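You operate a simulated robot arm through the tools that you are given. There is no shell and no other tool.

The job below is to be done with a simulated robot arm. You get a single attempt, and the scene is never put back.

TASK
Strap the small grey case on the cargo rack's mat to the pull printed on its label.
Fine: buckle in the sliding block, at slot 4. Set down upright: what you pick out.

It is judged by the outcome, as a careful person would: the job done as asked, and still so three seconds after it is handed in. It fails if anything else is knocked over, pushed out of place, dropped, spilled or broken.

THE ROBOT
A 7-joint arm with a two-finger parallel gripper, fixed in place. Base frame: the origin is on the floor under the middle of its stand, x ahead of it, y to its left, z up. Lengths are in m, angles in degrees, forces in N, time in s.
It reaches about 1.112 m from its shoulder. Its first joint turns from -166.0 to 166.0 degrees. Payload 3.43 kg.
Tool frame: the origin (TCP) lies between the finger pads and is the grasp point; the fingertips stand 0.034 m ahead of it; z points along the fingers, y is the line along which they close. Largest opening 0.128 m; finger width 0.024, thickness 0.012; the body of the gripper, 0.048 by 0.13 m, starts 0.096 m behind the TCP.
Orientation is that of the tool frame in the base frame, as a unit quaternion [x, y, z, w]. With the fingers straight down and closing along the base's y, the tool's x points along the base's -x, its y along +y and its z along -z.

THE INTERFACE
- The arm moves only by the tool play_rows. Its argument "plan" is a list of rows, each an object (a shift or turn left out is 0, a gripper value left out holds the last) with "translation": the shift along the base's x, y, z in units of 50 mm (1.0 is 50 mm), a list of three; "rot": the turn, a rotation vector about the base's x, y, z in units of 6 degrees (1.0 is 6 degrees), a list of three; "jaw": the closure, from 0 (fully open) to 1 (shut). In form: [{"translation": [dx, dy, dz], "rot": [rx, ry, rz], "jaw": jaw}, ...]. A call has 1 to 20 rows; each row shifts and turns the commanded pose from where the row before left it. A call with a number of a shift or a turn outside -1 to 1 is refused whole. Rows are played at 5 a second. More than 0.05 m and 8.6 degrees between two rows, or a gripper value outside its range, and nothing of the call is played. A pose out of reach is approached as far as the arm can. The call stops where the force on the tool passes 70 N (or 10 N more than at its start, if that is more) or the arm is blocked; 0.2 s more then pass. Each finger travels about 0.153 m/s and halts on what it meets, pressing with about 29 N; the grip force reading is that of the motor and also rises with nothing between the fingers. The clock runs only during rows and for 0.2 s after the last one: add rows that do not move to give the fingers time. The reply holds the time, the measured pose of the TCP, the force on the tool along the base axes, the opening and the grip force, in the units named above and with some noise, with the torque about the TCP (base axes, N m) and any sound that the robot's microphone picked up.
- Cameras (640 x 400 px; columns grow to the right, rows downward): "scene" is fixed at [0.0517, 0.4993, 1.4034]; the picture's right is [-0.57, -0.82, 0.00], its down [-0.40, 0.28, -0.87] and it looks along [0.72, -0.50, -0.48] (base axes); focal length 329 px, centre (320, 200). "wrist" rides on the gripper at [0.076, -0.011, -0.16] in the tool frame; the picture's right is [0.15, 0.99, 0.00], its down [-0.88, 0.13, -0.46] and it looks along [-0.45, 0.07, 0.89] (tool axes); focal length 234 px, centre (320, 200). There is no depth. A picture from a camera that has moved, and an enlarged one, comes with that camera's place and axes in the base frame and with its lens.
- grab_frame(camera): a new picture of that camera. No time passes.
- inspect(camera, box): a new picture of the part [left, top, right, bottom] of that camera's present view, enlarged. No time passes.
- hand_in(): hands the job in; it is judged then, once.

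Nothing tells you positions but the pictures and the camera data. Unless the task says otherwise, let go and move clear before handing in.

The tools are called after "Request:" as name(argument=value, ...) on one line, values as JSON. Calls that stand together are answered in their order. play_rows: Moves the arm, as the interface text tells. Its arguments: {"type":"object","properties":{"plan":{"type":"array","items":{"type":"object","properties":{"translation":{"type":"array","items":{"type":"number"}},"rot":{"type":"array","items":{"type":"number"}},"jaw":{"type":"number"}}}}},"required":["plan"]} The other tools are called the same way: grab_frame (camera) takes a picture; inspect (camera, box) takes an enlarged picture of a part of a camera's view; hand_in () hands the job in.

At the start:

```text
time_s: 0.0
eef_pos: [0.446, 0.0012, 1.1626]
ee_rot: [0.0, 1.0, 0.0, 0.0]
contact_force: [-0.1, -0.5, 0.0]
torque: [0.01, -0.02, -0.02]
grip_width: 0.128
gripper_force: 0.1
```

scene: 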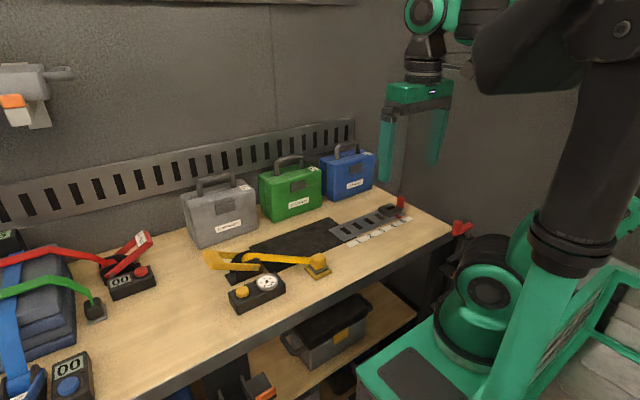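
wrist: 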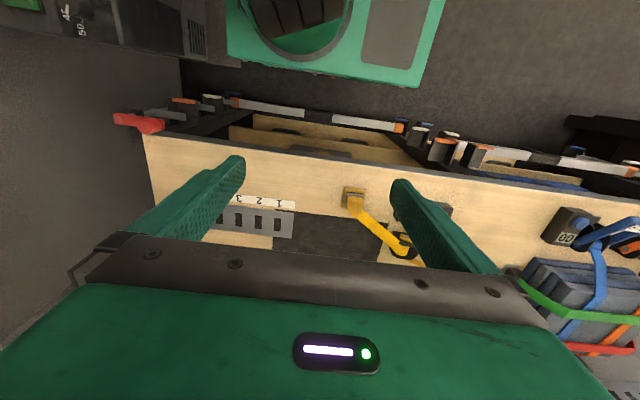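

I see a workbench with a grey, a green and a blue case, a black mat, a slotted rail with a sliding block, and a yellow strap next to a gauge box. I'll look closer at each before I plan anything.

Request:
inspect(camera="scene", box=[170, 140, 300, 250])

Request:
inspect(camera="scene", box=[190, 220, 350, 320])

Request:
inspect(camera="scene", box=[310, 180, 470, 280])

Request:
inspect(camera="scene", box=[0, 220, 180, 400])

Request:
inspect(camera="scene", box=[240, 130, 400, 230])

```text
3.64 times, centred on (235, 195) of scene
camera zoom: at [0.0517, 0.4993, 1.4034], right [-0.57, -0.82, 0.0], down [-0.4, 0.28, -0.87], along [0.72, -0.5, -0.48], focal length 1196 px, centre (629, 218)
```

zoom: 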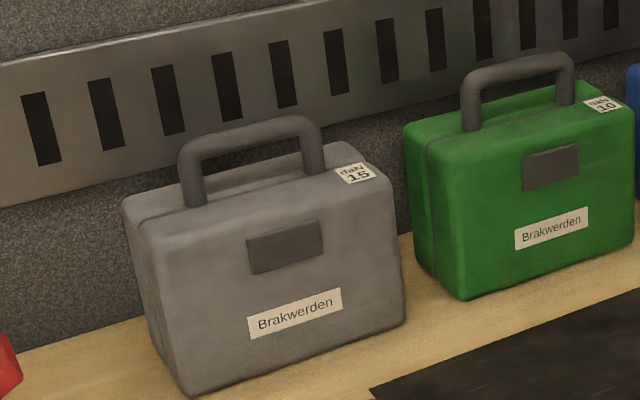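

```text
4.00 times, centred on (270, 270) of scene
camera zoom: at [0.0517, 0.4993, 1.4034], right [-0.57, -0.82, 0.0], down [-0.4, 0.28, -0.87], along [0.72, -0.5, -0.48], focal length 1315 px, centre (520, -80)
```

zoom: 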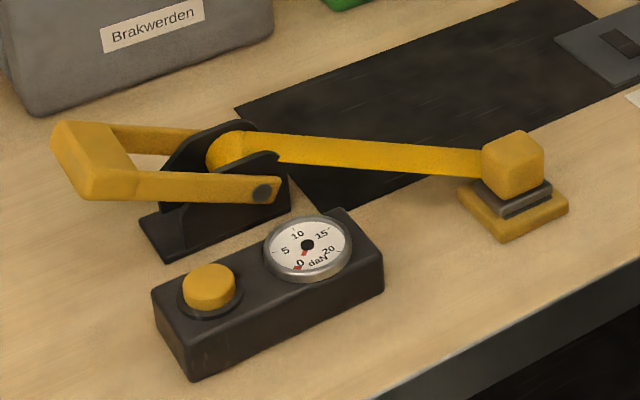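

```text
4.00 times, centred on (390, 230) of scene
camera zoom: at [0.0517, 0.4993, 1.4034], right [-0.57, -0.82, 0.0], down [-0.4, 0.28, -0.87], along [0.72, -0.5, -0.48], focal length 1315 px, centre (40, 80)
```

zoom: 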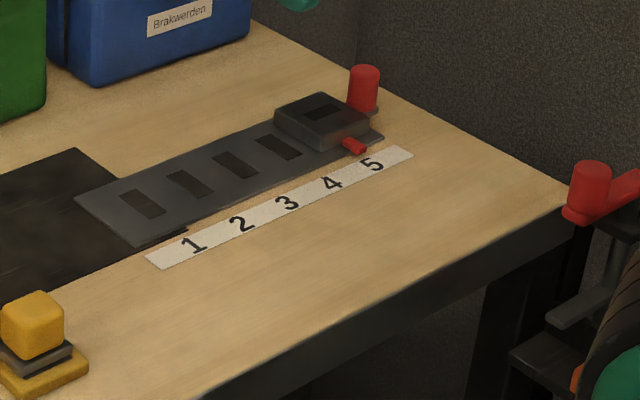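

```text
2.22 times, centred on (90, 310) of scene
camera zoom: at [0.0517, 0.4993, 1.4034], right [-0.57, -0.82, 0.0], down [-0.4, 0.28, -0.87], along [0.72, -0.5, -0.48], focal length 731 px, centre (831, -44)
```

zoom: 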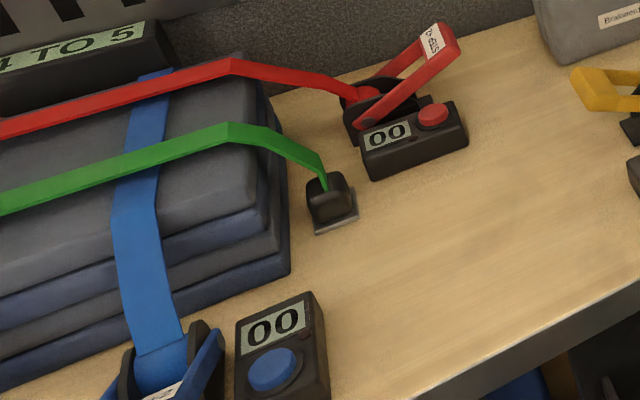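

```text
4.00 times, centred on (320, 180) of scene
camera zoom: at [0.0517, 0.4993, 1.4034], right [-0.57, -0.82, 0.0], down [-0.4, 0.28, -0.87], along [0.72, -0.5, -0.48], focal length 1315 px, centre (320, 280)
```

zoom: 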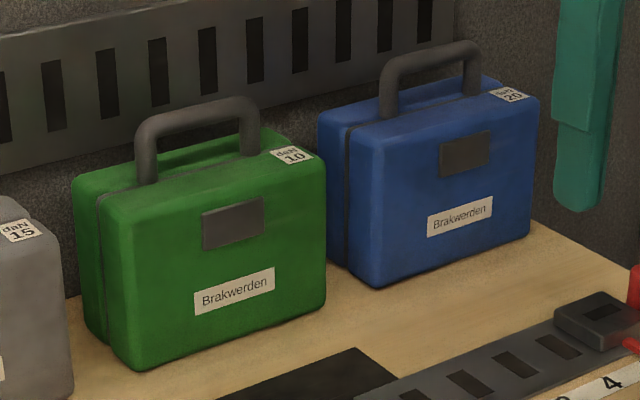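

The grey case's label says 15 daN, and it stands behind the mat. The sliding block sits near slot 5 and the yellow buckle is on a parking base. I'll read the remaining signs and check the surroundings.

Request:
inspect(camera="scene", box=[0, 220, 60, 260])

Request:
inspect(camera="scene", box=[80, 225, 170, 305])

Request:
inspect(camera="scene", box=[240, 280, 400, 400])

Request:
inspect(camera="scene", box=[0, 340, 120, 400])

Request:
inspect(camera="scene", box=[360, 190, 440, 240])

Request:
inspect(camera="scene", box=[200, 240, 290, 310])

Request:
inspect(camera="scene", box=[290, 240, 350, 290])

Request:
inspect(camera="wrist", box=[190, 160, 450, 280])

```text
10.00 times, centred on (30, 240) of scene
camera zoom: at [0.0517, 0.4993, 1.4034], right [-0.57, -0.82, 0.0], down [-0.4, 0.28, -0.87], along [0.72, -0.5, -0.48], focal length 3288 px, centre (3220, -200)
```

zoom: 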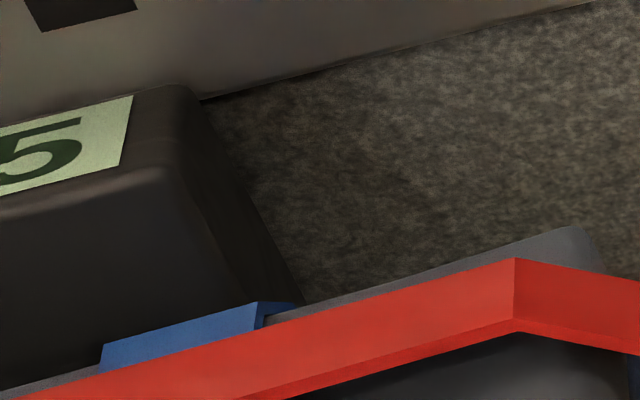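

```text
5.00 times, centred on (125, 265) of scene
camera zoom: at [0.0517, 0.4993, 1.4034], right [-0.57, -0.82, 0.0], down [-0.4, 0.28, -0.87], along [0.72, -0.5, -0.48], focal length 1644 px, centre (1295, -125)
```

zoom: 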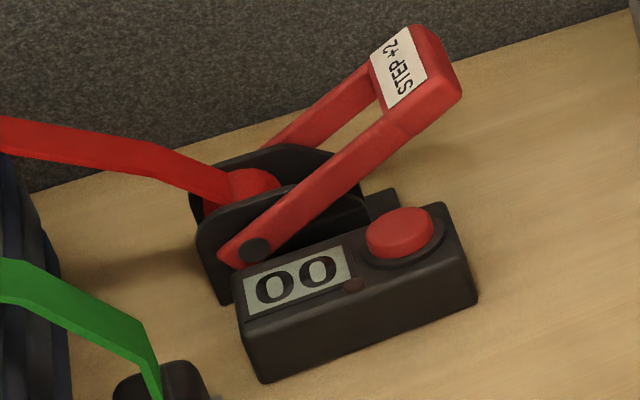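

```text
3.33 times, centred on (320, 340) of scene
camera zoom: at [0.0517, 0.4993, 1.4034], right [-0.57, -0.82, 0.0], down [-0.4, 0.28, -0.87], along [0.72, -0.5, -0.48], focal length 1096 px, centre (320, -267)
```

zoom: 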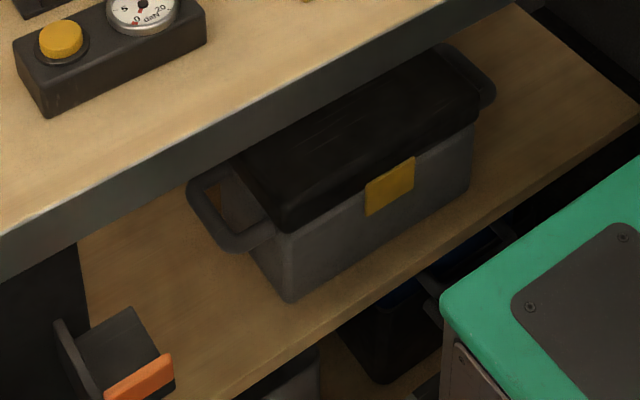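

```text
5.33 times, centred on (60, 370) of scene
camera zoom: at [0.0517, 0.4993, 1.4034], right [-0.57, -0.82, 0.0], down [-0.4, 0.28, -0.87], along [0.72, -0.5, -0.48], focal length 1754 px, centre (1707, -707)
```

zoom: 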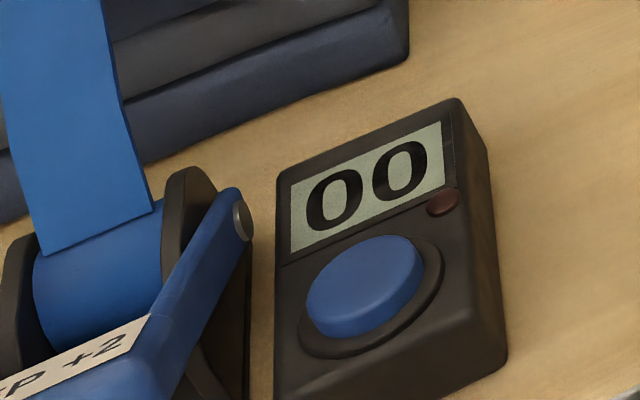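

```text
8.00 times, centred on (400, 215) of scene
camera zoom: at [0.0517, 0.4993, 1.4034], right [-0.57, -0.82, 0.0], down [-0.4, 0.28, -0.87], along [0.72, -0.5, -0.48], focal length 2631 px, centre (-320, 80)
```

zoom: 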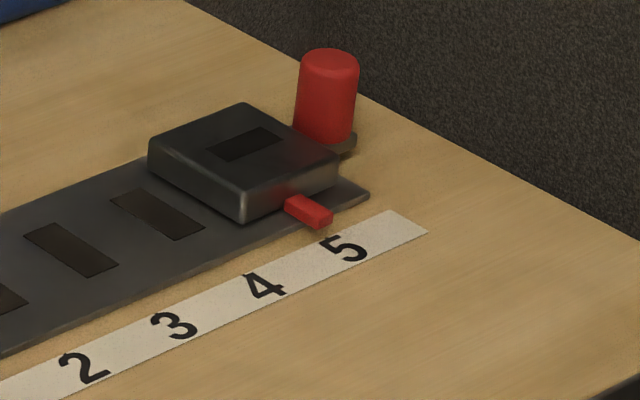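

```text
5.71 times, centred on (245, 275) of scene
camera zoom: at [0.0517, 0.4993, 1.4034], right [-0.57, -0.82, 0.0], down [-0.4, 0.28, -0.87], along [0.72, -0.5, -0.48], focal length 1879 px, centre (749, -229)
```

zoom: 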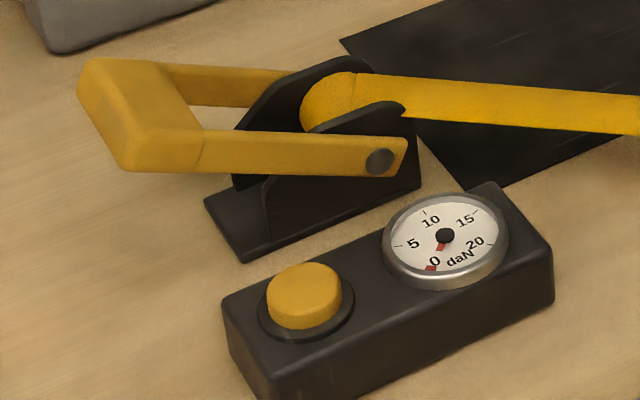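

```text
8.00 times, centred on (320, 265) of scene
camera zoom: at [0.0517, 0.4993, 1.4034], right [-0.57, -0.82, 0.0], down [-0.4, 0.28, -0.87], along [0.72, -0.5, -0.48], focal length 2631 px, centre (320, -320)
```

zoom: 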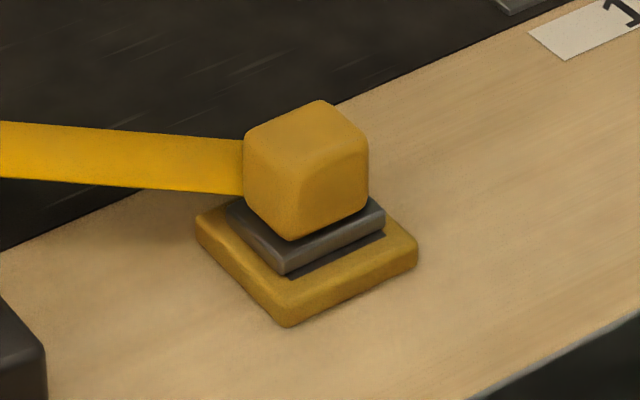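

```text
2.46 times, centred on (320, 220) of wrist
camera zoom: at [0.37, -0.0087, 1.3219], right [-0.15, 0.99, 0.0], down [0.88, 0.13, 0.45], along [0.45, 0.07, -0.89], focal length 576 px, centre (320, 151)
```

zoom: 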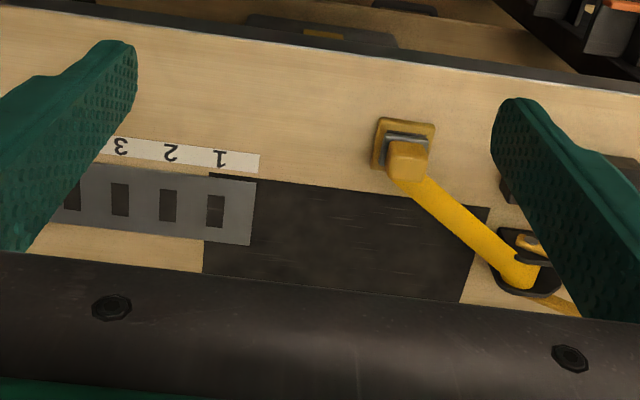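

Rough triangulation puts the bench top at about z 0.795, the parked buckle near (0.60, 0.13) and the grey case near (0.94, 0.25). I'll zoom in on the case, the ratchet and the block for accurate geometry.

Request:
inspect(camera="scene", box=[176, 166, 224, 196])

Request:
inspect(camera="scene", box=[216, 166, 264, 196])

Request:
inspect(camera="scene", box=[180, 205, 268, 260])

Request:
inspect(camera="scene", box=[196, 215, 356, 315])

Request:
inspect(camera="wrist", box=[190, 180, 300, 250])

Request:
inspect(camera="wrist", box=[320, 170, 450, 260])

Request:
inspect(camera="wrist", box=[90, 90, 220, 190])

```text
13.33 times, centred on (200, 181) of scene
camera zoom: at [0.0517, 0.4993, 1.4034], right [-0.57, -0.82, 0.0], down [-0.4, 0.28, -0.87], along [0.72, -0.5, -0.48], focal length 4384 px, centre (1920, 453)
```

zoom: 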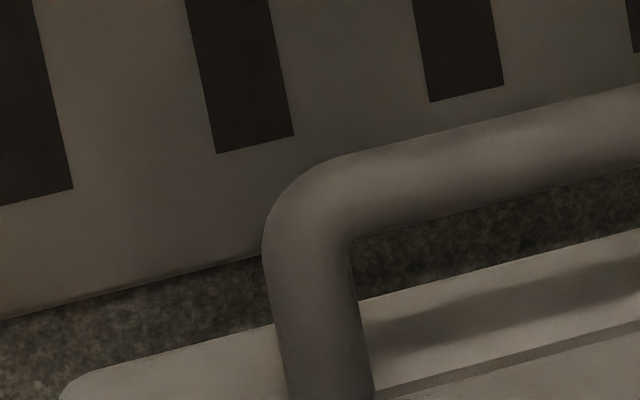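

```text
13.33 times, centred on (240, 181) of scene
camera zoom: at [0.0517, 0.4993, 1.4034], right [-0.57, -0.82, 0.0], down [-0.4, 0.28, -0.87], along [0.72, -0.5, -0.48], focal length 4384 px, centre (1387, 453)
```

zoom: 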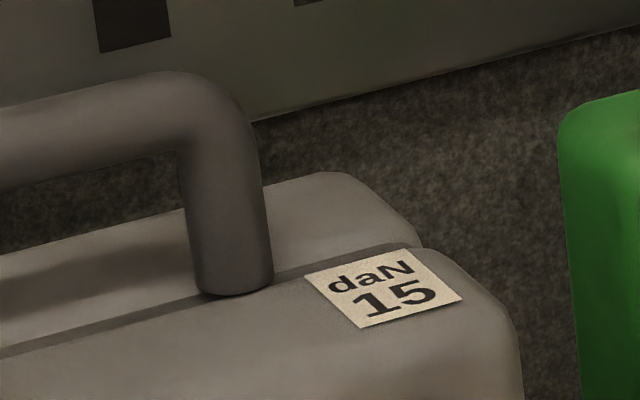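

```text
7.27 times, centred on (224, 232) of scene
camera zoom: at [0.0517, 0.4993, 1.4034], right [-0.57, -0.82, 0.0], down [-0.4, 0.28, -0.87], along [0.72, -0.5, -0.48], focal length 2392 px, centre (1018, -36)
```

zoom: 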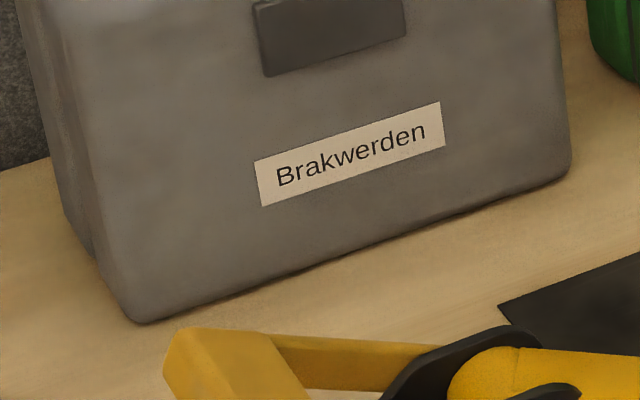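

```text
4.00 times, centred on (276, 265) of scene
camera zoom: at [0.0517, 0.4993, 1.4034], right [-0.57, -0.82, 0.0], down [-0.4, 0.28, -0.87], along [0.72, -0.5, -0.48], focal length 1315 px, centre (496, -60)
```

zoom: 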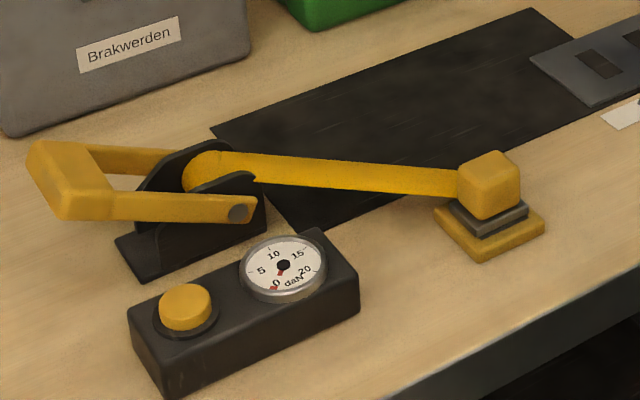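

```text
5.71 times, centred on (245, 215) of wrist
camera zoom: at [0.37, -0.0087, 1.3219], right [-0.15, 0.99, 0.0], down [0.88, 0.13, 0.45], along [0.45, 0.07, -0.89], focal length 1338 px, centre (749, 114)
```

zoom: 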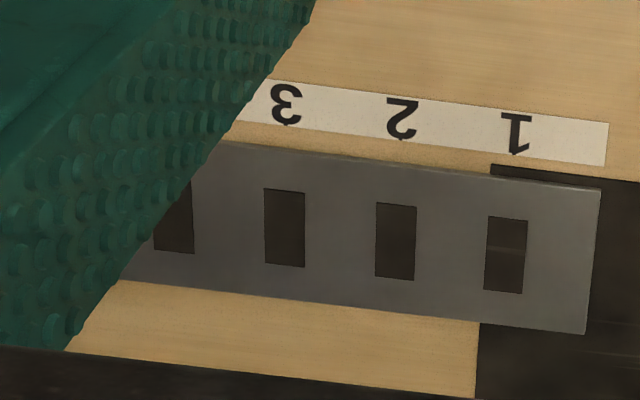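

```text
4.44 times, centred on (385, 215) of wrist
camera zoom: at [0.37, -0.0087, 1.3219], right [-0.15, 0.99, 0.0], down [0.88, 0.13, 0.45], along [0.45, 0.07, -0.89], focal length 1041 px, centre (31, 133)
```

zoom: 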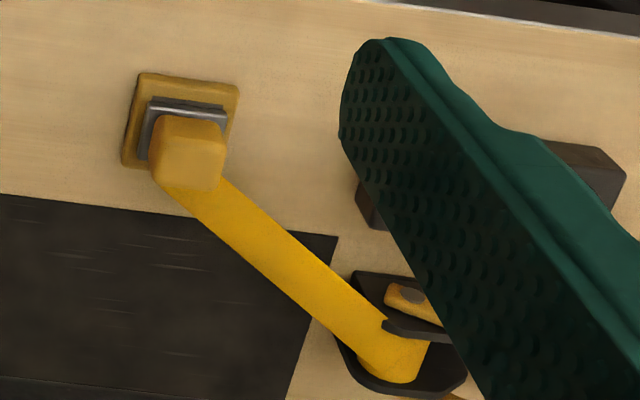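

```text
4.00 times, centred on (155, 140) of wrist
camera zoom: at [0.37, -0.0087, 1.3219], right [-0.15, 0.99, 0.0], down [0.88, 0.13, 0.45], along [0.45, 0.07, -0.89], focal length 937 px, centre (980, 440)
```

zoom: 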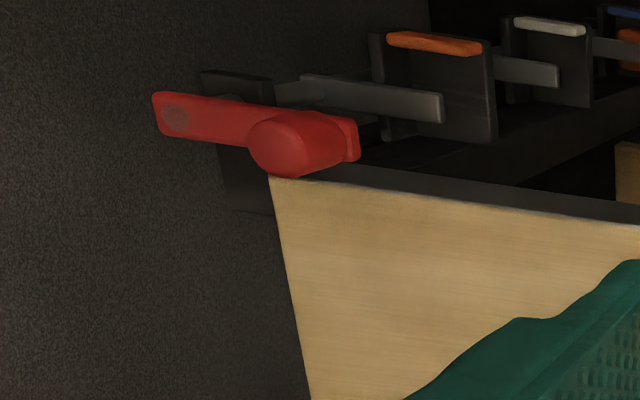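

The base, rail and buckle are clear, but the gripper fingers block parts of the view. I'll move the arm over toward the slide block, staying high, so the wrist camera can see the block and slot 4 close up.

Request:
play_rows(plan=[{"translation": [0.44, -0.57, -0.31]}, {"translation": [0.44, -0.57, -0.31]}, {"translation": [0.44, -0.57, -0.31]}, {"translation": [0.44, -0.57, -0.31]}, {"translation": [0.44, -0.57, -0.31]}, {"translation": [0.44, -0.57, -0.31]}, {"translation": [0, 0, 0]}])

Request:
grab_frame(camera="wrist")

Request:
grab_frame(camera="scene")

```text
time_s: 1.6
eef_pos: [0.5644, -0.1702, 1.0721]
ee_rot: [0.0, 1.0, 0.0, 0.006]
contact_force: [-0.6, 0.8, 1.5]
torque: [-0.04, -0.01, 0.0]
grip_width: 0.1279
gripper_force: 0.0
```

```text
taken
camera wrist: at [0.485, -0.1812, 1.2312], right [-0.15, 0.99, 0.0], down [0.87, 0.13, 0.47], along [0.46, 0.07, -0.88], focal length 234 px, centre (320, 200)
```

wrist: 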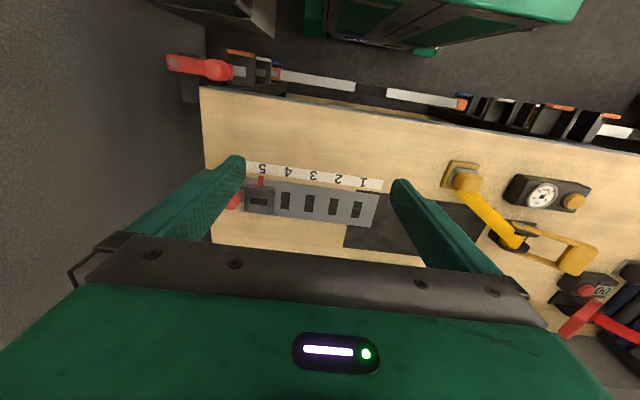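

```text
taken
```

scene: 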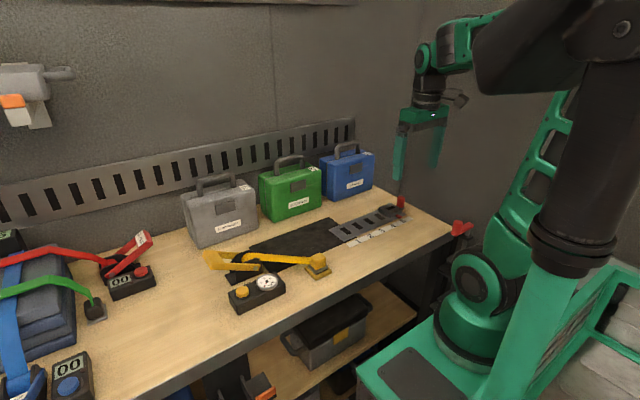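

The block sits under pointer 5, with the red knob at its left (−y) end in this view. I'll let the arm settle and zoom in on the block, the ratchet and the gauge.

Request:
play_rows(plan=[{"translation": [0, 0, 0]}])

Request:
inspect(camera="wrist", box=[220, 150, 400, 260])

Request:
inspect(camera="wrist", box=[220, 160, 300, 220])

Request:
inspect(camera="wrist", box=[430, 150, 610, 290])

Request:
inspect(camera="wrist", box=[150, 30, 300, 120])

```text
time_s: 2.0
eef_pos: [0.5629, -0.1697, 1.0701]
ee_rot: [0.0, 1.0, 0.001, 0.006]
contact_force: [-0.2, -0.6, -1.0]
torque: [-0.01, 0.0, -0.03]
grip_width: 0.1279
gripper_force: 0.1
```

```text
3.56 times, centred on (310, 205) of wrist
camera zoom: at [0.485, -0.1809, 1.2313], right [-0.15, 0.99, 0.0], down [0.88, 0.13, 0.47], along [0.46, 0.07, -0.88], focal length 833 px, centre (356, 182)
```

zoom: 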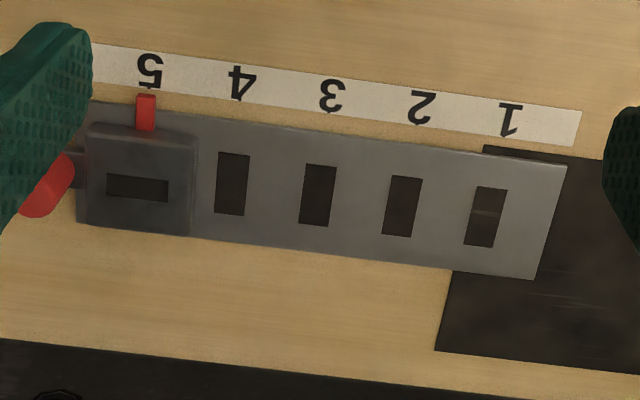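

```text
6.67 times, centred on (260, 190) of wrist
camera zoom: at [0.485, -0.1809, 1.2313], right [-0.15, 0.99, 0.0], down [0.88, 0.13, 0.47], along [0.46, 0.07, -0.88], focal length 1561 px, centre (720, 267)
```

zoom: 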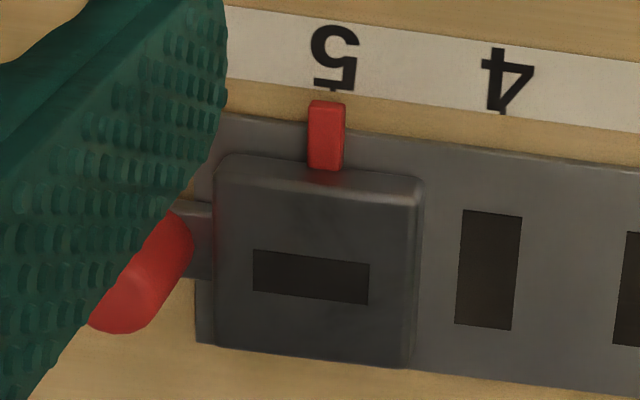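

```text
2.86 times, centred on (520, 220) of wrist
camera zoom: at [0.485, -0.1809, 1.2313], right [-0.15, 0.99, 0.0], down [0.88, 0.13, 0.47], along [0.46, 0.07, -0.88], focal length 669 px, centre (-251, 143)
```

zoom: 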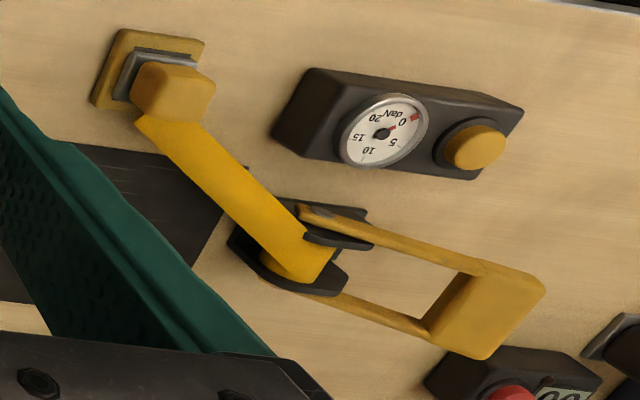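

```text
4.27 times, centred on (225, 75) of wrist
camera zoom: at [0.485, -0.1809, 1.2313], right [-0.15, 0.99, 0.0], down [0.88, 0.13, 0.47], along [0.46, 0.07, -0.88], focal length 999 px, centre (725, 733)
```

zoom: 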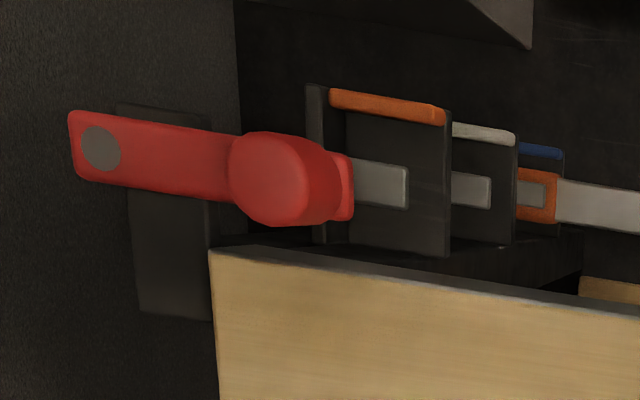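

Measured from the pictures: the rail slots are at x≈0.72, spaced 0.05 m, with slot 4 at y≈−0.218. The block is at slot 5 (y≈−0.268), and its red knob is at about (0.72, −0.311), standing up to z≈0.853. I'll turn the gripper 90° so the fingers close along x, and check how well the arm tracks.

Request:
play_rows(plan=[{"rot": [0, 0, -1]}, {"rot": [0, 0, -1]}, {"rot": [0, 0, -1]}, {"rot": [0, 0, -1]}, {"rot": [0, 0, -1]}, {"rot": [0, 0, -1]}, {"rot": [0, 0, -1]}, {"rot": [0, 0, -1]}, {"rot": [0, 0, -1]}, {"rot": [0, 0, -1]}, {"rot": [0, 0, -1]}, {"rot": [0, 0, -1]}, {"rot": [0, 0, -1]}, {"rot": [0, 0, -1]}, {"rot": [0, 0, -1]}, {"rot": [0, 0, 0]}, {"rot": [0, 0, 0]}])

Request:
grab_frame(camera="wrist")

Request:
grab_frame(camera="scene")

```text
time_s: 5.6
eef_pos: [0.5644, -0.1695, 1.074]
ee_rot: [0.708, 0.706, -0.004, 0.004]
contact_force: [-0.1, 0.0, -0.2]
torque: [0.0, 0.03, -0.02]
grip_width: 0.1279
gripper_force: 0.1
```

```text
taken
camera wrist: at [0.552, -0.0903, 1.2325], right [0.99, 0.15, 0.0], down [0.13, -0.87, 0.47], along [0.07, -0.46, -0.88], focal length 234 px, centre (320, 200)
```

wrist: 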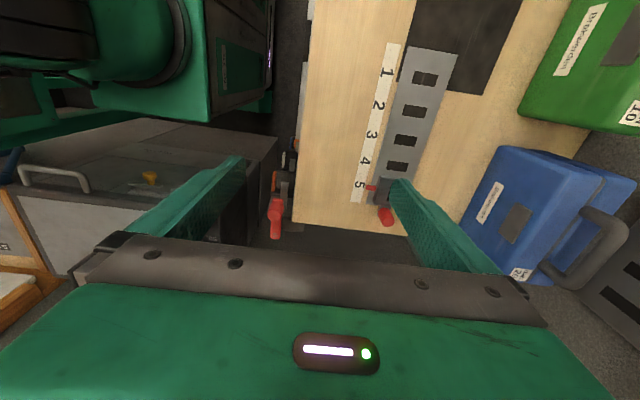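

```text
taken
```

scene: 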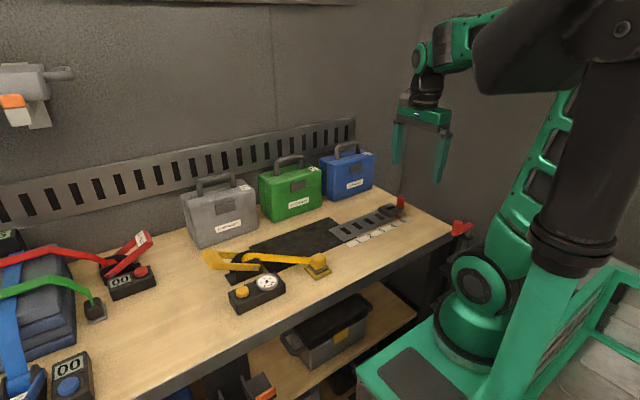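

Orientation tracks well and the view is clear. Next I'll move above the red knob, stop at z≈0.95 and check alignment.

Request:
play_rows(plan=[{"translation": [0.52, -0.47, -0.4]}, {"translation": [0.52, -0.47, -0.4]}, {"translation": [0.52, -0.47, -0.4]}, {"translation": [0.52, -0.47, -0.4]}, {"translation": [0.52, -0.47, -0.4]}, {"translation": [0.52, -0.47, -0.4]}, {"translation": [0, 0, 0]}, {"translation": [0, 0, 0]}])

Request:
grab_frame(camera="wrist")

Request:
grab_frame(camera="scene")

```text
time_s: 7.4
eef_pos: [0.7193, -0.3113, 0.955]
ee_rot: [0.707, 0.707, -0.005, 0.003]
contact_force: [0.6, 0.4, -0.4]
torque: [0.0, -0.01, 0.01]
grip_width: 0.1277
gripper_force: 0.0
```

```text
taken
camera wrist: at [0.7071, -0.2322, 1.1144], right [0.99, 0.15, 0.0], down [0.13, -0.87, 0.47], along [0.07, -0.46, -0.88], focal length 234 px, centre (320, 200)
```

wrist: 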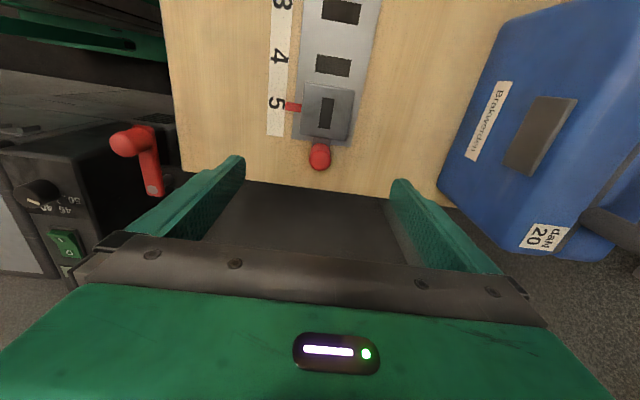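

```text
taken
```

scene: 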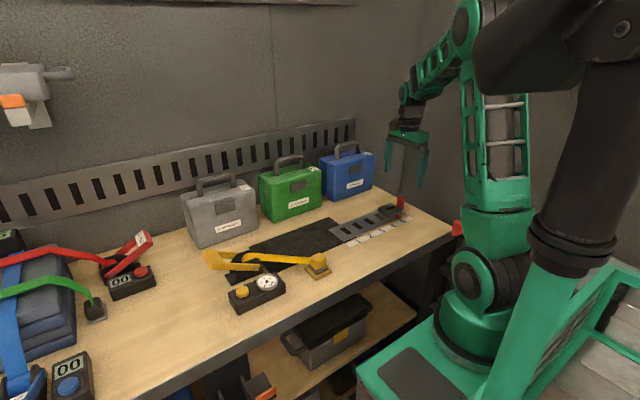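

The gripper is over the knob. I'll zoom in once to refine the knob position before descending.

Request:
inspect(camera="wrist", box=[260, 60, 380, 180])

Request:
inspect(camera="scene", box=[370, 100, 450, 230])

```text
3.33 times, centred on (320, 120) of wrist
camera zoom: at [0.7071, -0.2322, 1.1144], right [0.99, 0.15, 0.0], down [0.13, -0.87, 0.47], along [0.07, -0.46, -0.88], focal length 781 px, centre (320, 467)
```

zoom: 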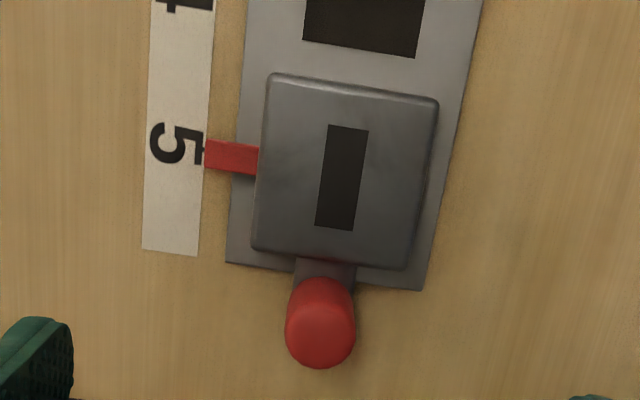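

```text
3.08 times, centred on (410, 165) of scene
camera zoom: at [0.0517, 0.4993, 1.4034], right [-0.57, -0.82, 0.0], down [-0.4, 0.28, -0.87], along [0.72, -0.5, -0.48], focal length 1012 px, centre (43, 308)
```

zoom: 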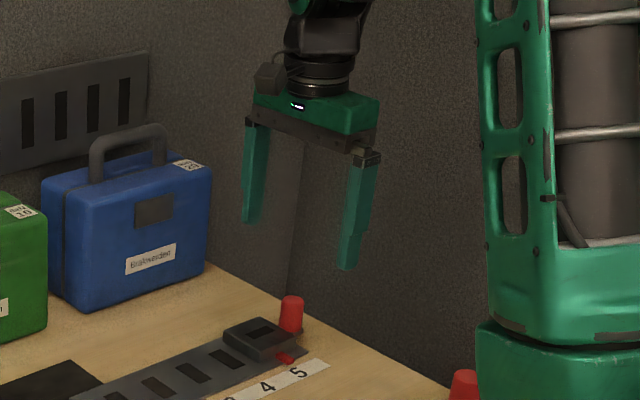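

The knob is centred under the fingers, about 5 mm further to −y. I'll lower and grip it.

Request:
play_rows(plan=[{"translation": [0, -0.1, -0.4]}, {"translation": [0, 0, -0.5]}, {"translation": [0, 0, -0.5]}, {"translation": [0, 0, -0.5]}, {"translation": [0, 0, 0]}, {"translation": [0, 0, 0], "jaw": 1}, {"translation": [0, 0, 0], "jaw": 1}, {"translation": [0, 0, 0], "jaw": 1}, {"translation": [0, 0, 0], "jaw": 1}])

Request:
grab_frame(camera="wrist")

Request:
inspect(camera="scene", box=[330, 100, 470, 250])

```text
time_s: 9.4
eef_pos: [0.7202, -0.3146, 0.8577]
ee_rot: [0.707, 0.708, -0.005, 0.004]
contact_force: [-1.7, 0.4, -2.0]
torque: [0.04, 0.07, -0.02]
grip_width: 0.025
gripper_force: 44.5
```

```text
taken
camera wrist: at [0.7085, -0.2366, 1.0173], right [0.99, 0.15, 0.0], down [0.13, -0.87, 0.47], along [0.07, -0.46, -0.88], focal length 234 px, centre (320, 200)
```

wrist: 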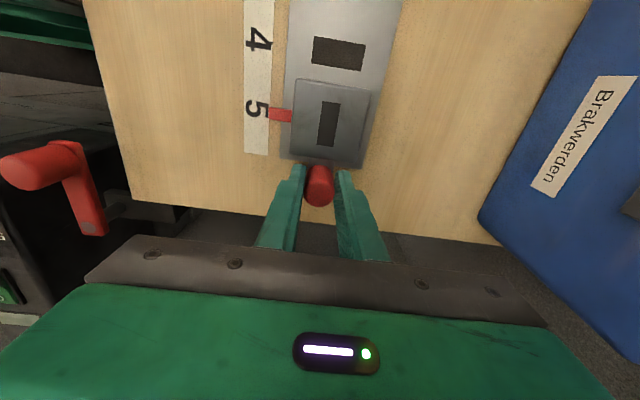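

```text
2.67 times, centred on (400, 175) of scene
camera zoom: at [0.0517, 0.4993, 1.4034], right [-0.57, -0.82, 0.0], down [-0.4, 0.28, -0.87], along [0.72, -0.5, -0.48], focal length 877 px, centre (107, 267)
```

zoom: 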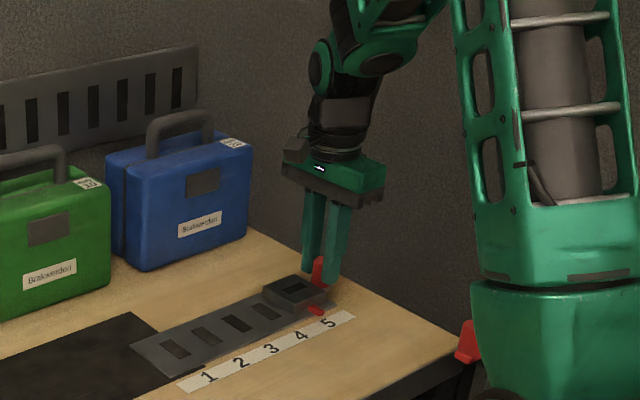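

I have the knob gripped at 25 mm width. First I'll nudge gently toward slot 4 (+y), to see whether the block slides freely or is locked.

Request:
play_rows(plan=[{"translation": [0, 0.06, 0]}, {"translation": [0, 0.06, 0]}, {"translation": [0, 0, 0]}])

Request:
inspect(camera="wrist", box=[220, 0, 420, 240])

```text
time_s: 10.2
eef_pos: [0.7202, -0.309, 0.8579]
ee_rot: [0.707, 0.707, -0.004, 0.004]
contact_force: [0.5, -3.3, -10.9]
torque: [-0.26, -0.03, -0.03]
grip_width: 0.0247
gripper_force: 45.1
```

```text
1.67 times, centred on (320, 120) of wrist
camera zoom: at [0.7085, -0.231, 1.0173], right [0.99, 0.15, 0.0], down [0.13, -0.87, 0.47], along [0.07, -0.46, -0.88], focal length 390 px, centre (320, 333)
```

zoom: 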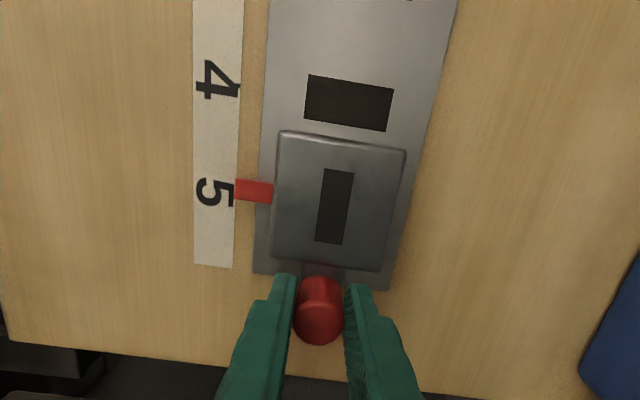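

It slides with only a few newtons. I'll continue to a total of 50 mm, in small steps.

Request:
play_rows(plan=[{"translation": [0, 0.2, 0]}, {"translation": [0, 0.2, 0]}, {"translation": [0, 0.2, 0]}, {"translation": [0, 0.2, 0]}, {"translation": [0, 0.08, 0]}, {"translation": [0, 0, 0]}])

Request:
inspect(camera="wrist", box=[220, 0, 420, 240])

Request:
inspect(camera="scene", box=[330, 150, 450, 250])

```text
time_s: 11.6
eef_pos: [0.7215, -0.2644, 0.8579]
ee_rot: [0.708, 0.707, -0.006, 0.003]
contact_force: [3.9, 0.4, -36.0]
torque: [0.23, -0.14, 0.01]
grip_width: 0.025
gripper_force: 44.8
```

```text
1.67 times, centred on (320, 120) of wrist
camera zoom: at [0.709, -0.1862, 1.0176], right [0.99, 0.15, -0.01], down [0.13, -0.88, 0.47], along [0.06, -0.46, -0.89], focal length 390 px, centre (320, 333)
```

zoom: 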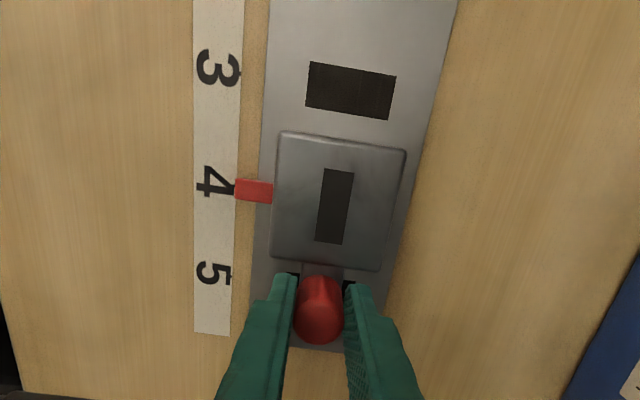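

```text
4.00 times, centred on (390, 200) of scene
camera zoom: at [0.0517, 0.4993, 1.4034], right [-0.57, -0.82, 0.0], down [-0.4, 0.28, -0.87], along [0.72, -0.5, -0.48], focal length 1315 px, centre (40, 200)
```

zoom: 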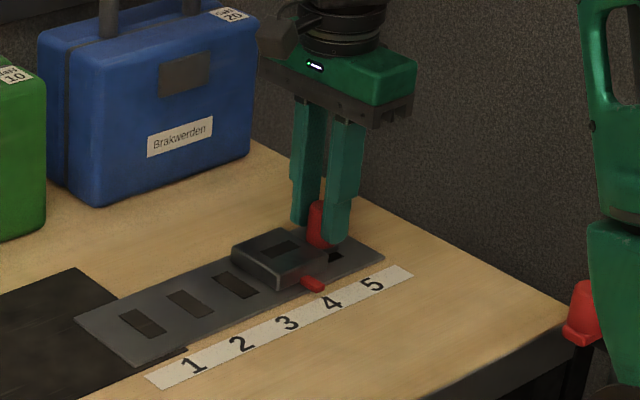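

The block moved to slot 4 and its pointer lines up with "4". I'll release the knob, rise straight up and check that it stays there.

Request:
play_rows(plan=[{"translation": [0, 0, 0], "jaw": 0.4}, {"translation": [0, 0, 0], "jaw": 0.4}, {"translation": [0, 0, 0], "jaw": 0.4}, {"translation": [0, 0, 0.4], "jaw": 0.4}, {"translation": [0, 0, 0.8], "jaw": 0.4}, {"translation": [0, 0, 0.8], "jaw": 0.4}, {"translation": [0, 0, 0.8], "jaw": 0.4}, {"translation": [0, 0, 0], "jaw": 0.4}])

Request:
inspect(camera="wrist", box=[220, 0, 420, 240])

Request:
inspect(camera="scene", box=[330, 150, 450, 250])

```text
time_s: 13.4
eef_pos: [0.7189, -0.2632, 0.9985]
ee_rot: [0.707, 0.707, -0.005, 0.004]
contact_force: [0.0, 1.0, 1.0]
torque: [0.03, 0.02, -0.02]
grip_width: 0.0768
gripper_force: 0.1
```

```text
1.67 times, centred on (320, 120) of wrist
camera zoom: at [0.7077, -0.1869, 1.1577], right [0.99, 0.15, 0.0], down [0.13, -0.87, 0.47], along [0.07, -0.46, -0.88], focal length 390 px, centre (320, 333)
```

zoom: 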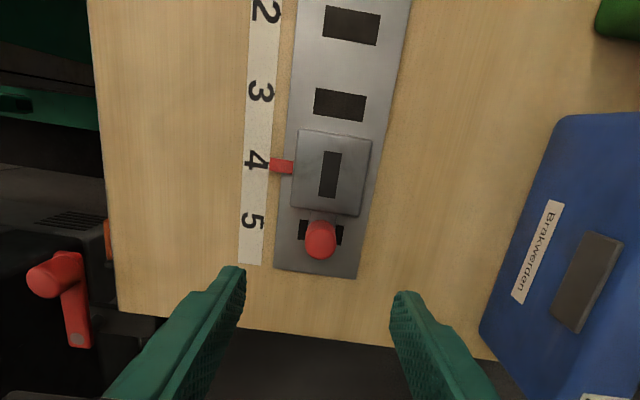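

```text
4.00 times, centred on (390, 200) of scene
camera zoom: at [0.0517, 0.4993, 1.4034], right [-0.57, -0.82, 0.0], down [-0.4, 0.28, -0.87], along [0.72, -0.5, -0.48], focal length 1315 px, centre (40, 200)
```

zoom: 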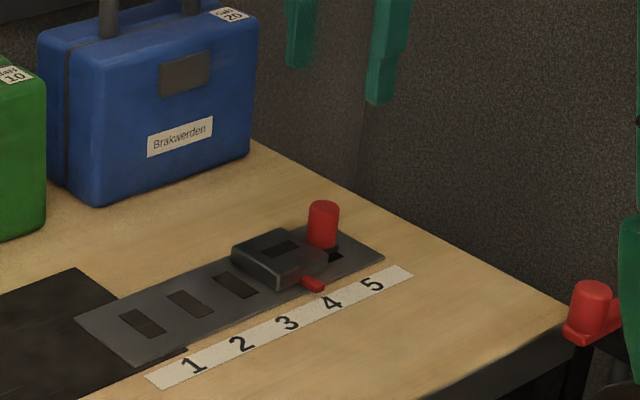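

Slot 4 is confirmed and the block stays put. Next is the grey case: I'll rise, move to above its handle at about (0.948, 0.25), and check.

Request:
play_rows(plan=[{"translation": [0, 0, 0.8]}, {"translation": [0, 0, 0.8]}, {"translation": [0, 0, 0.8]}, {"translation": [0.2, 0.73, 0]}, {"translation": [0.2, 0.73, 0]}, {"translation": [0.2, 0.73, 0]}, {"translation": [0.2, 0.73, 0]}, {"translation": [0.2, 0.73, 0]}, {"translation": [0.2, 0.73, 0]}, {"translation": [0.2, 0.73, 0]}, {"translation": [0.2, 0.73, 0]}, {"translation": [0.2, 0.73, 0]}, {"translation": [0.2, 0.73, 0]}, {"translation": [0.2, 0.73, 0]}, {"translation": [0, 0, 0]}, {"translation": [0, 0, 0]}])

Request:
grab_frame(camera="wrist")

Request:
grab_frame(camera="scene")

```text
time_s: 16.8
eef_pos: [0.8298, 0.1361, 1.12]
ee_rot: [0.707, 0.707, -0.005, 0.004]
contact_force: [-0.2, 0.4, -0.3]
torque: [0.0, -0.04, 0.01]
grip_width: 0.0767
gripper_force: 0.1
```

```text
taken
camera wrist: at [0.8175, 0.2144, 1.2788], right [0.99, 0.15, 0.0], down [0.13, -0.87, 0.47], along [0.07, -0.46, -0.88], focal length 234 px, centre (320, 200)
```

wrist: 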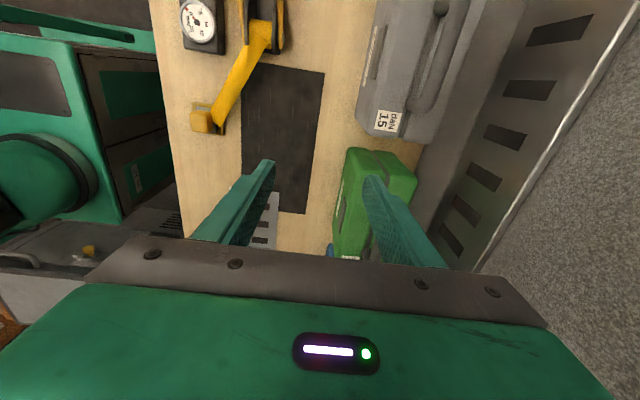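

```text
taken
```

scene: 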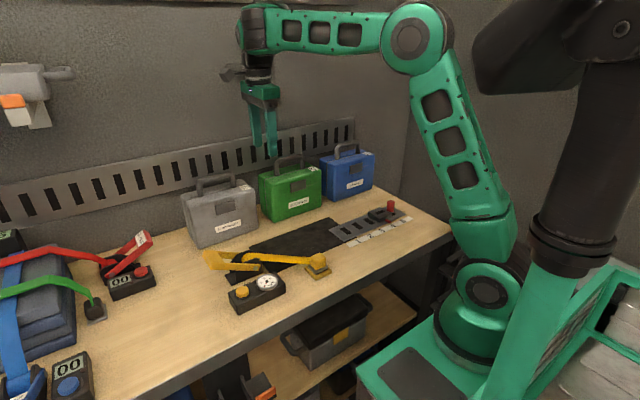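

I now see the grey case from above, along with the green case, the mat and the yellow ratchet. I'll zoom in to measure the handle and the ratchet.

Request:
inspect(camera="wrist", box=[340, 0, 540, 160])

Request:
inspect(camera="wrist", box=[160, 0, 340, 150])

```text
2.50 times, centred on (440, 80) of wrist
camera zoom: at [0.8175, 0.2144, 1.2788], right [0.99, 0.15, 0.0], down [0.13, -0.87, 0.47], along [0.07, -0.46, -0.88], focal length 585 px, centre (20, 500)
```

zoom: 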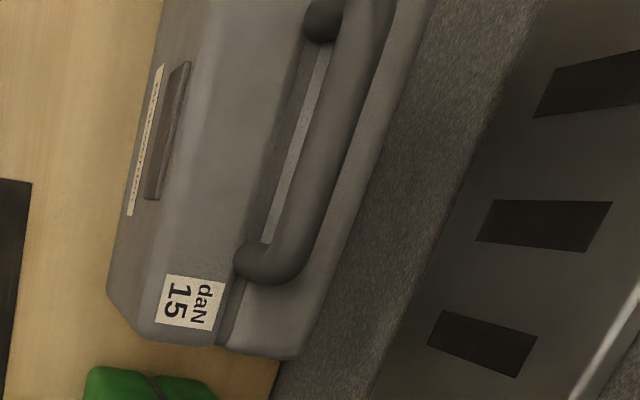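

```text
2.67 times, centred on (250, 75) of wrist
camera zoom: at [0.8175, 0.2144, 1.2788], right [0.99, 0.15, 0.0], down [0.13, -0.87, 0.47], along [0.07, -0.46, -0.88], focal length 624 px, centre (507, 533)
```

zoom: 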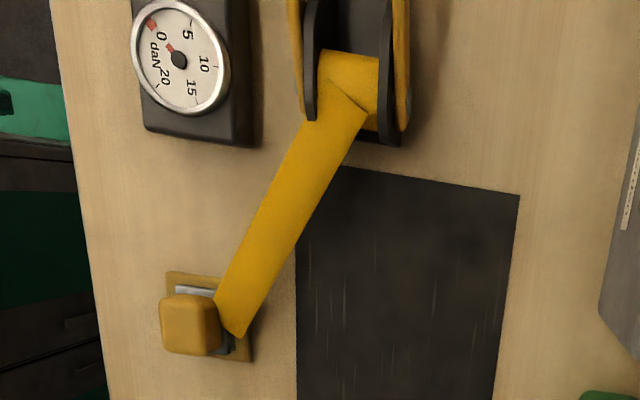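

The handle bar is centred at about (0.9375, 0.25, 0.998), with posts at y≈0.20 and 0.30. The mat spans x 0.675–0.825 and y −0.08–0.22, and the strap line runs at x≈0.72. I'll move over the handle while still high.

Request:
play_rows(plan=[{"translation": [0.54, 0.57, 0]}, {"translation": [0.54, 0.57, 0]}, {"translation": [0.54, 0.57, 0]}, {"translation": [0.534, 0.568, 0]}, {"translation": [0, 0, 0]}, {"translation": [0, 0, 0]}])

Request:
grab_frame(camera="wrist")

Request:
grab_frame(camera="scene")

```text
time_s: 18.2
eef_pos: [0.9431, 0.2527, 1.1211]
ee_rot: [0.708, 0.707, -0.006, 0.004]
contact_force: [-0.3, -0.3, -1.0]
torque: [0.01, 0.0, 0.03]
grip_width: 0.0769
gripper_force: 0.0
```

```text
taken
camera wrist: at [0.9313, 0.3311, 1.281], right [0.99, 0.15, 0.0], down [0.13, -0.87, 0.47], along [0.06, -0.46, -0.88], focal length 234 px, centre (320, 200)
```

wrist: 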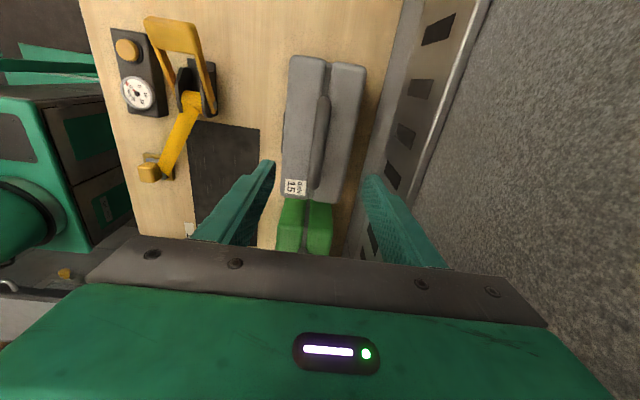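

```text
taken
```

scene: 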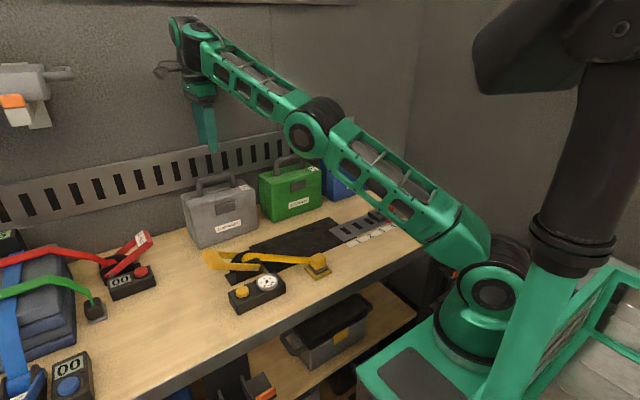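

The arm reaches there comfortably. I'll refine the handle location from this closer view.

Request:
inspect(camera="wrist", box=[270, 40, 390, 210])

Request:
inspect(camera="wrist", box=[90, 0, 270, 200])

Request:
play_rows(plan=[{"translation": [0, 0, 0]}])

```text
2.35 times, centred on (330, 125) of wrist
camera zoom: at [0.9313, 0.3311, 1.281], right [0.99, 0.15, 0.0], down [0.13, -0.87, 0.47], along [0.06, -0.46, -0.88], focal length 551 px, centre (296, 376)
```

zoom: 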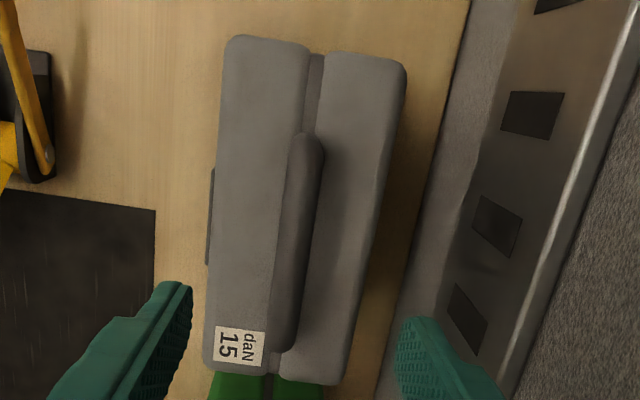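

```text
2.00 times, centred on (180, 100) of wrist
camera zoom: at [0.9313, 0.3311, 1.281], right [0.99, 0.15, 0.0], down [0.13, -0.87, 0.47], along [0.06, -0.46, -0.88], focal length 468 px, centre (600, 400)
```

zoom: 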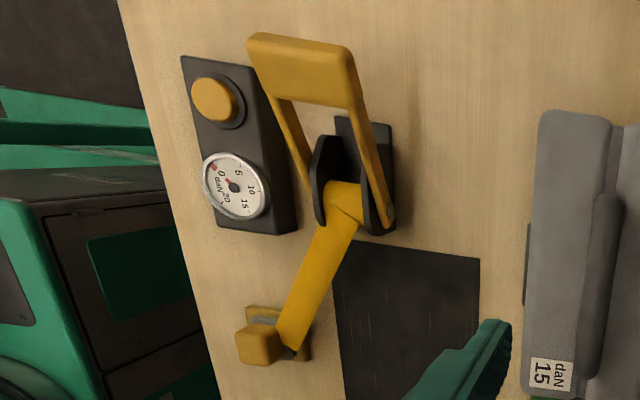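

```text
time_s: 18.6
eef_pos: [0.9432, 0.2527, 1.1225]
ee_rot: [0.707, 0.707, -0.006, 0.004]
contact_force: [0.0, -0.3, 0.2]
torque: [0.02, -0.02, -0.01]
grip_width: 0.0768
gripper_force: 0.0
```

The handle bar centre is confirmed at about x 0.940, y 0.252, z 0.998, with clear room to the wall board. I'll descend around it and grip.

Request:
play_rows(plan=[{"translation": [-0.06, 0, -0.5]}, {"translation": [0, 0, -0.5]}, {"translation": [0, 0, -0.5]}, {"translation": [0, 0, -0.5]}, {"translation": [0, 0, -0.24]}, {"translation": [0, 0, -0.18]}, {"translation": [0, 0, 0]}, {"translation": [0, 0, 0]}])

Request:
grab_frame(camera="wrist")

Request:
inspect(camera="scene", box=[150, 110, 290, 250])

```text
time_s: 20.4
eef_pos: [0.9343, 0.2517, 0.998]
ee_rot: [0.707, 0.707, -0.006, 0.004]
contact_force: [0.8, -1.1, -0.2]
torque: [-0.02, 0.0, 0.0]
grip_width: 0.077
gripper_force: 0.1
```

```text
taken
camera wrist: at [0.922, 0.3303, 1.1571], right [0.99, 0.15, 0.0], down [0.13, -0.87, 0.47], along [0.07, -0.46, -0.88], focal length 234 px, centre (320, 200)
```

wrist: 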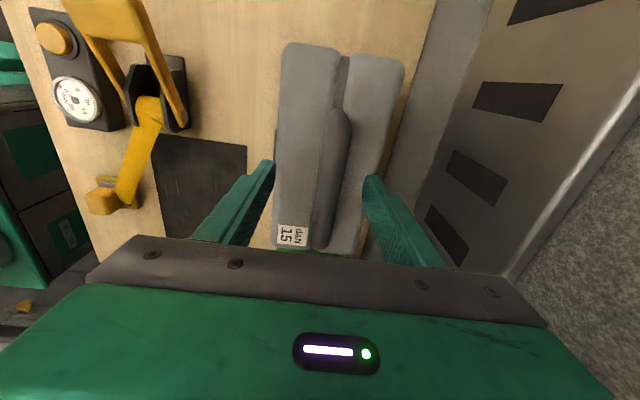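

```text
2.86 times, centred on (220, 180) of scene
camera zoom: at [0.0517, 0.4993, 1.4034], right [-0.57, -0.82, 0.0], down [-0.4, 0.28, -0.87], along [0.72, -0.5, -0.48], focal length 940 px, centre (606, 257)
```

zoom: 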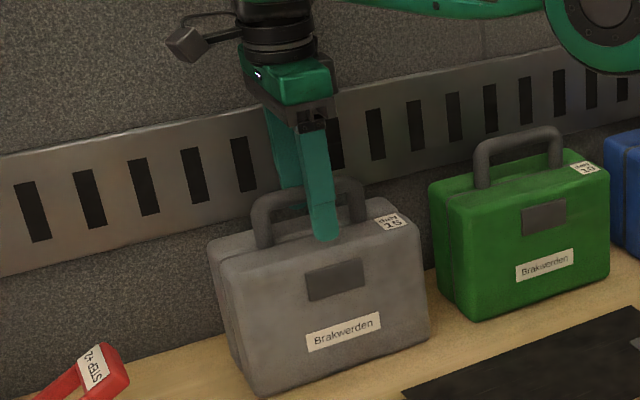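

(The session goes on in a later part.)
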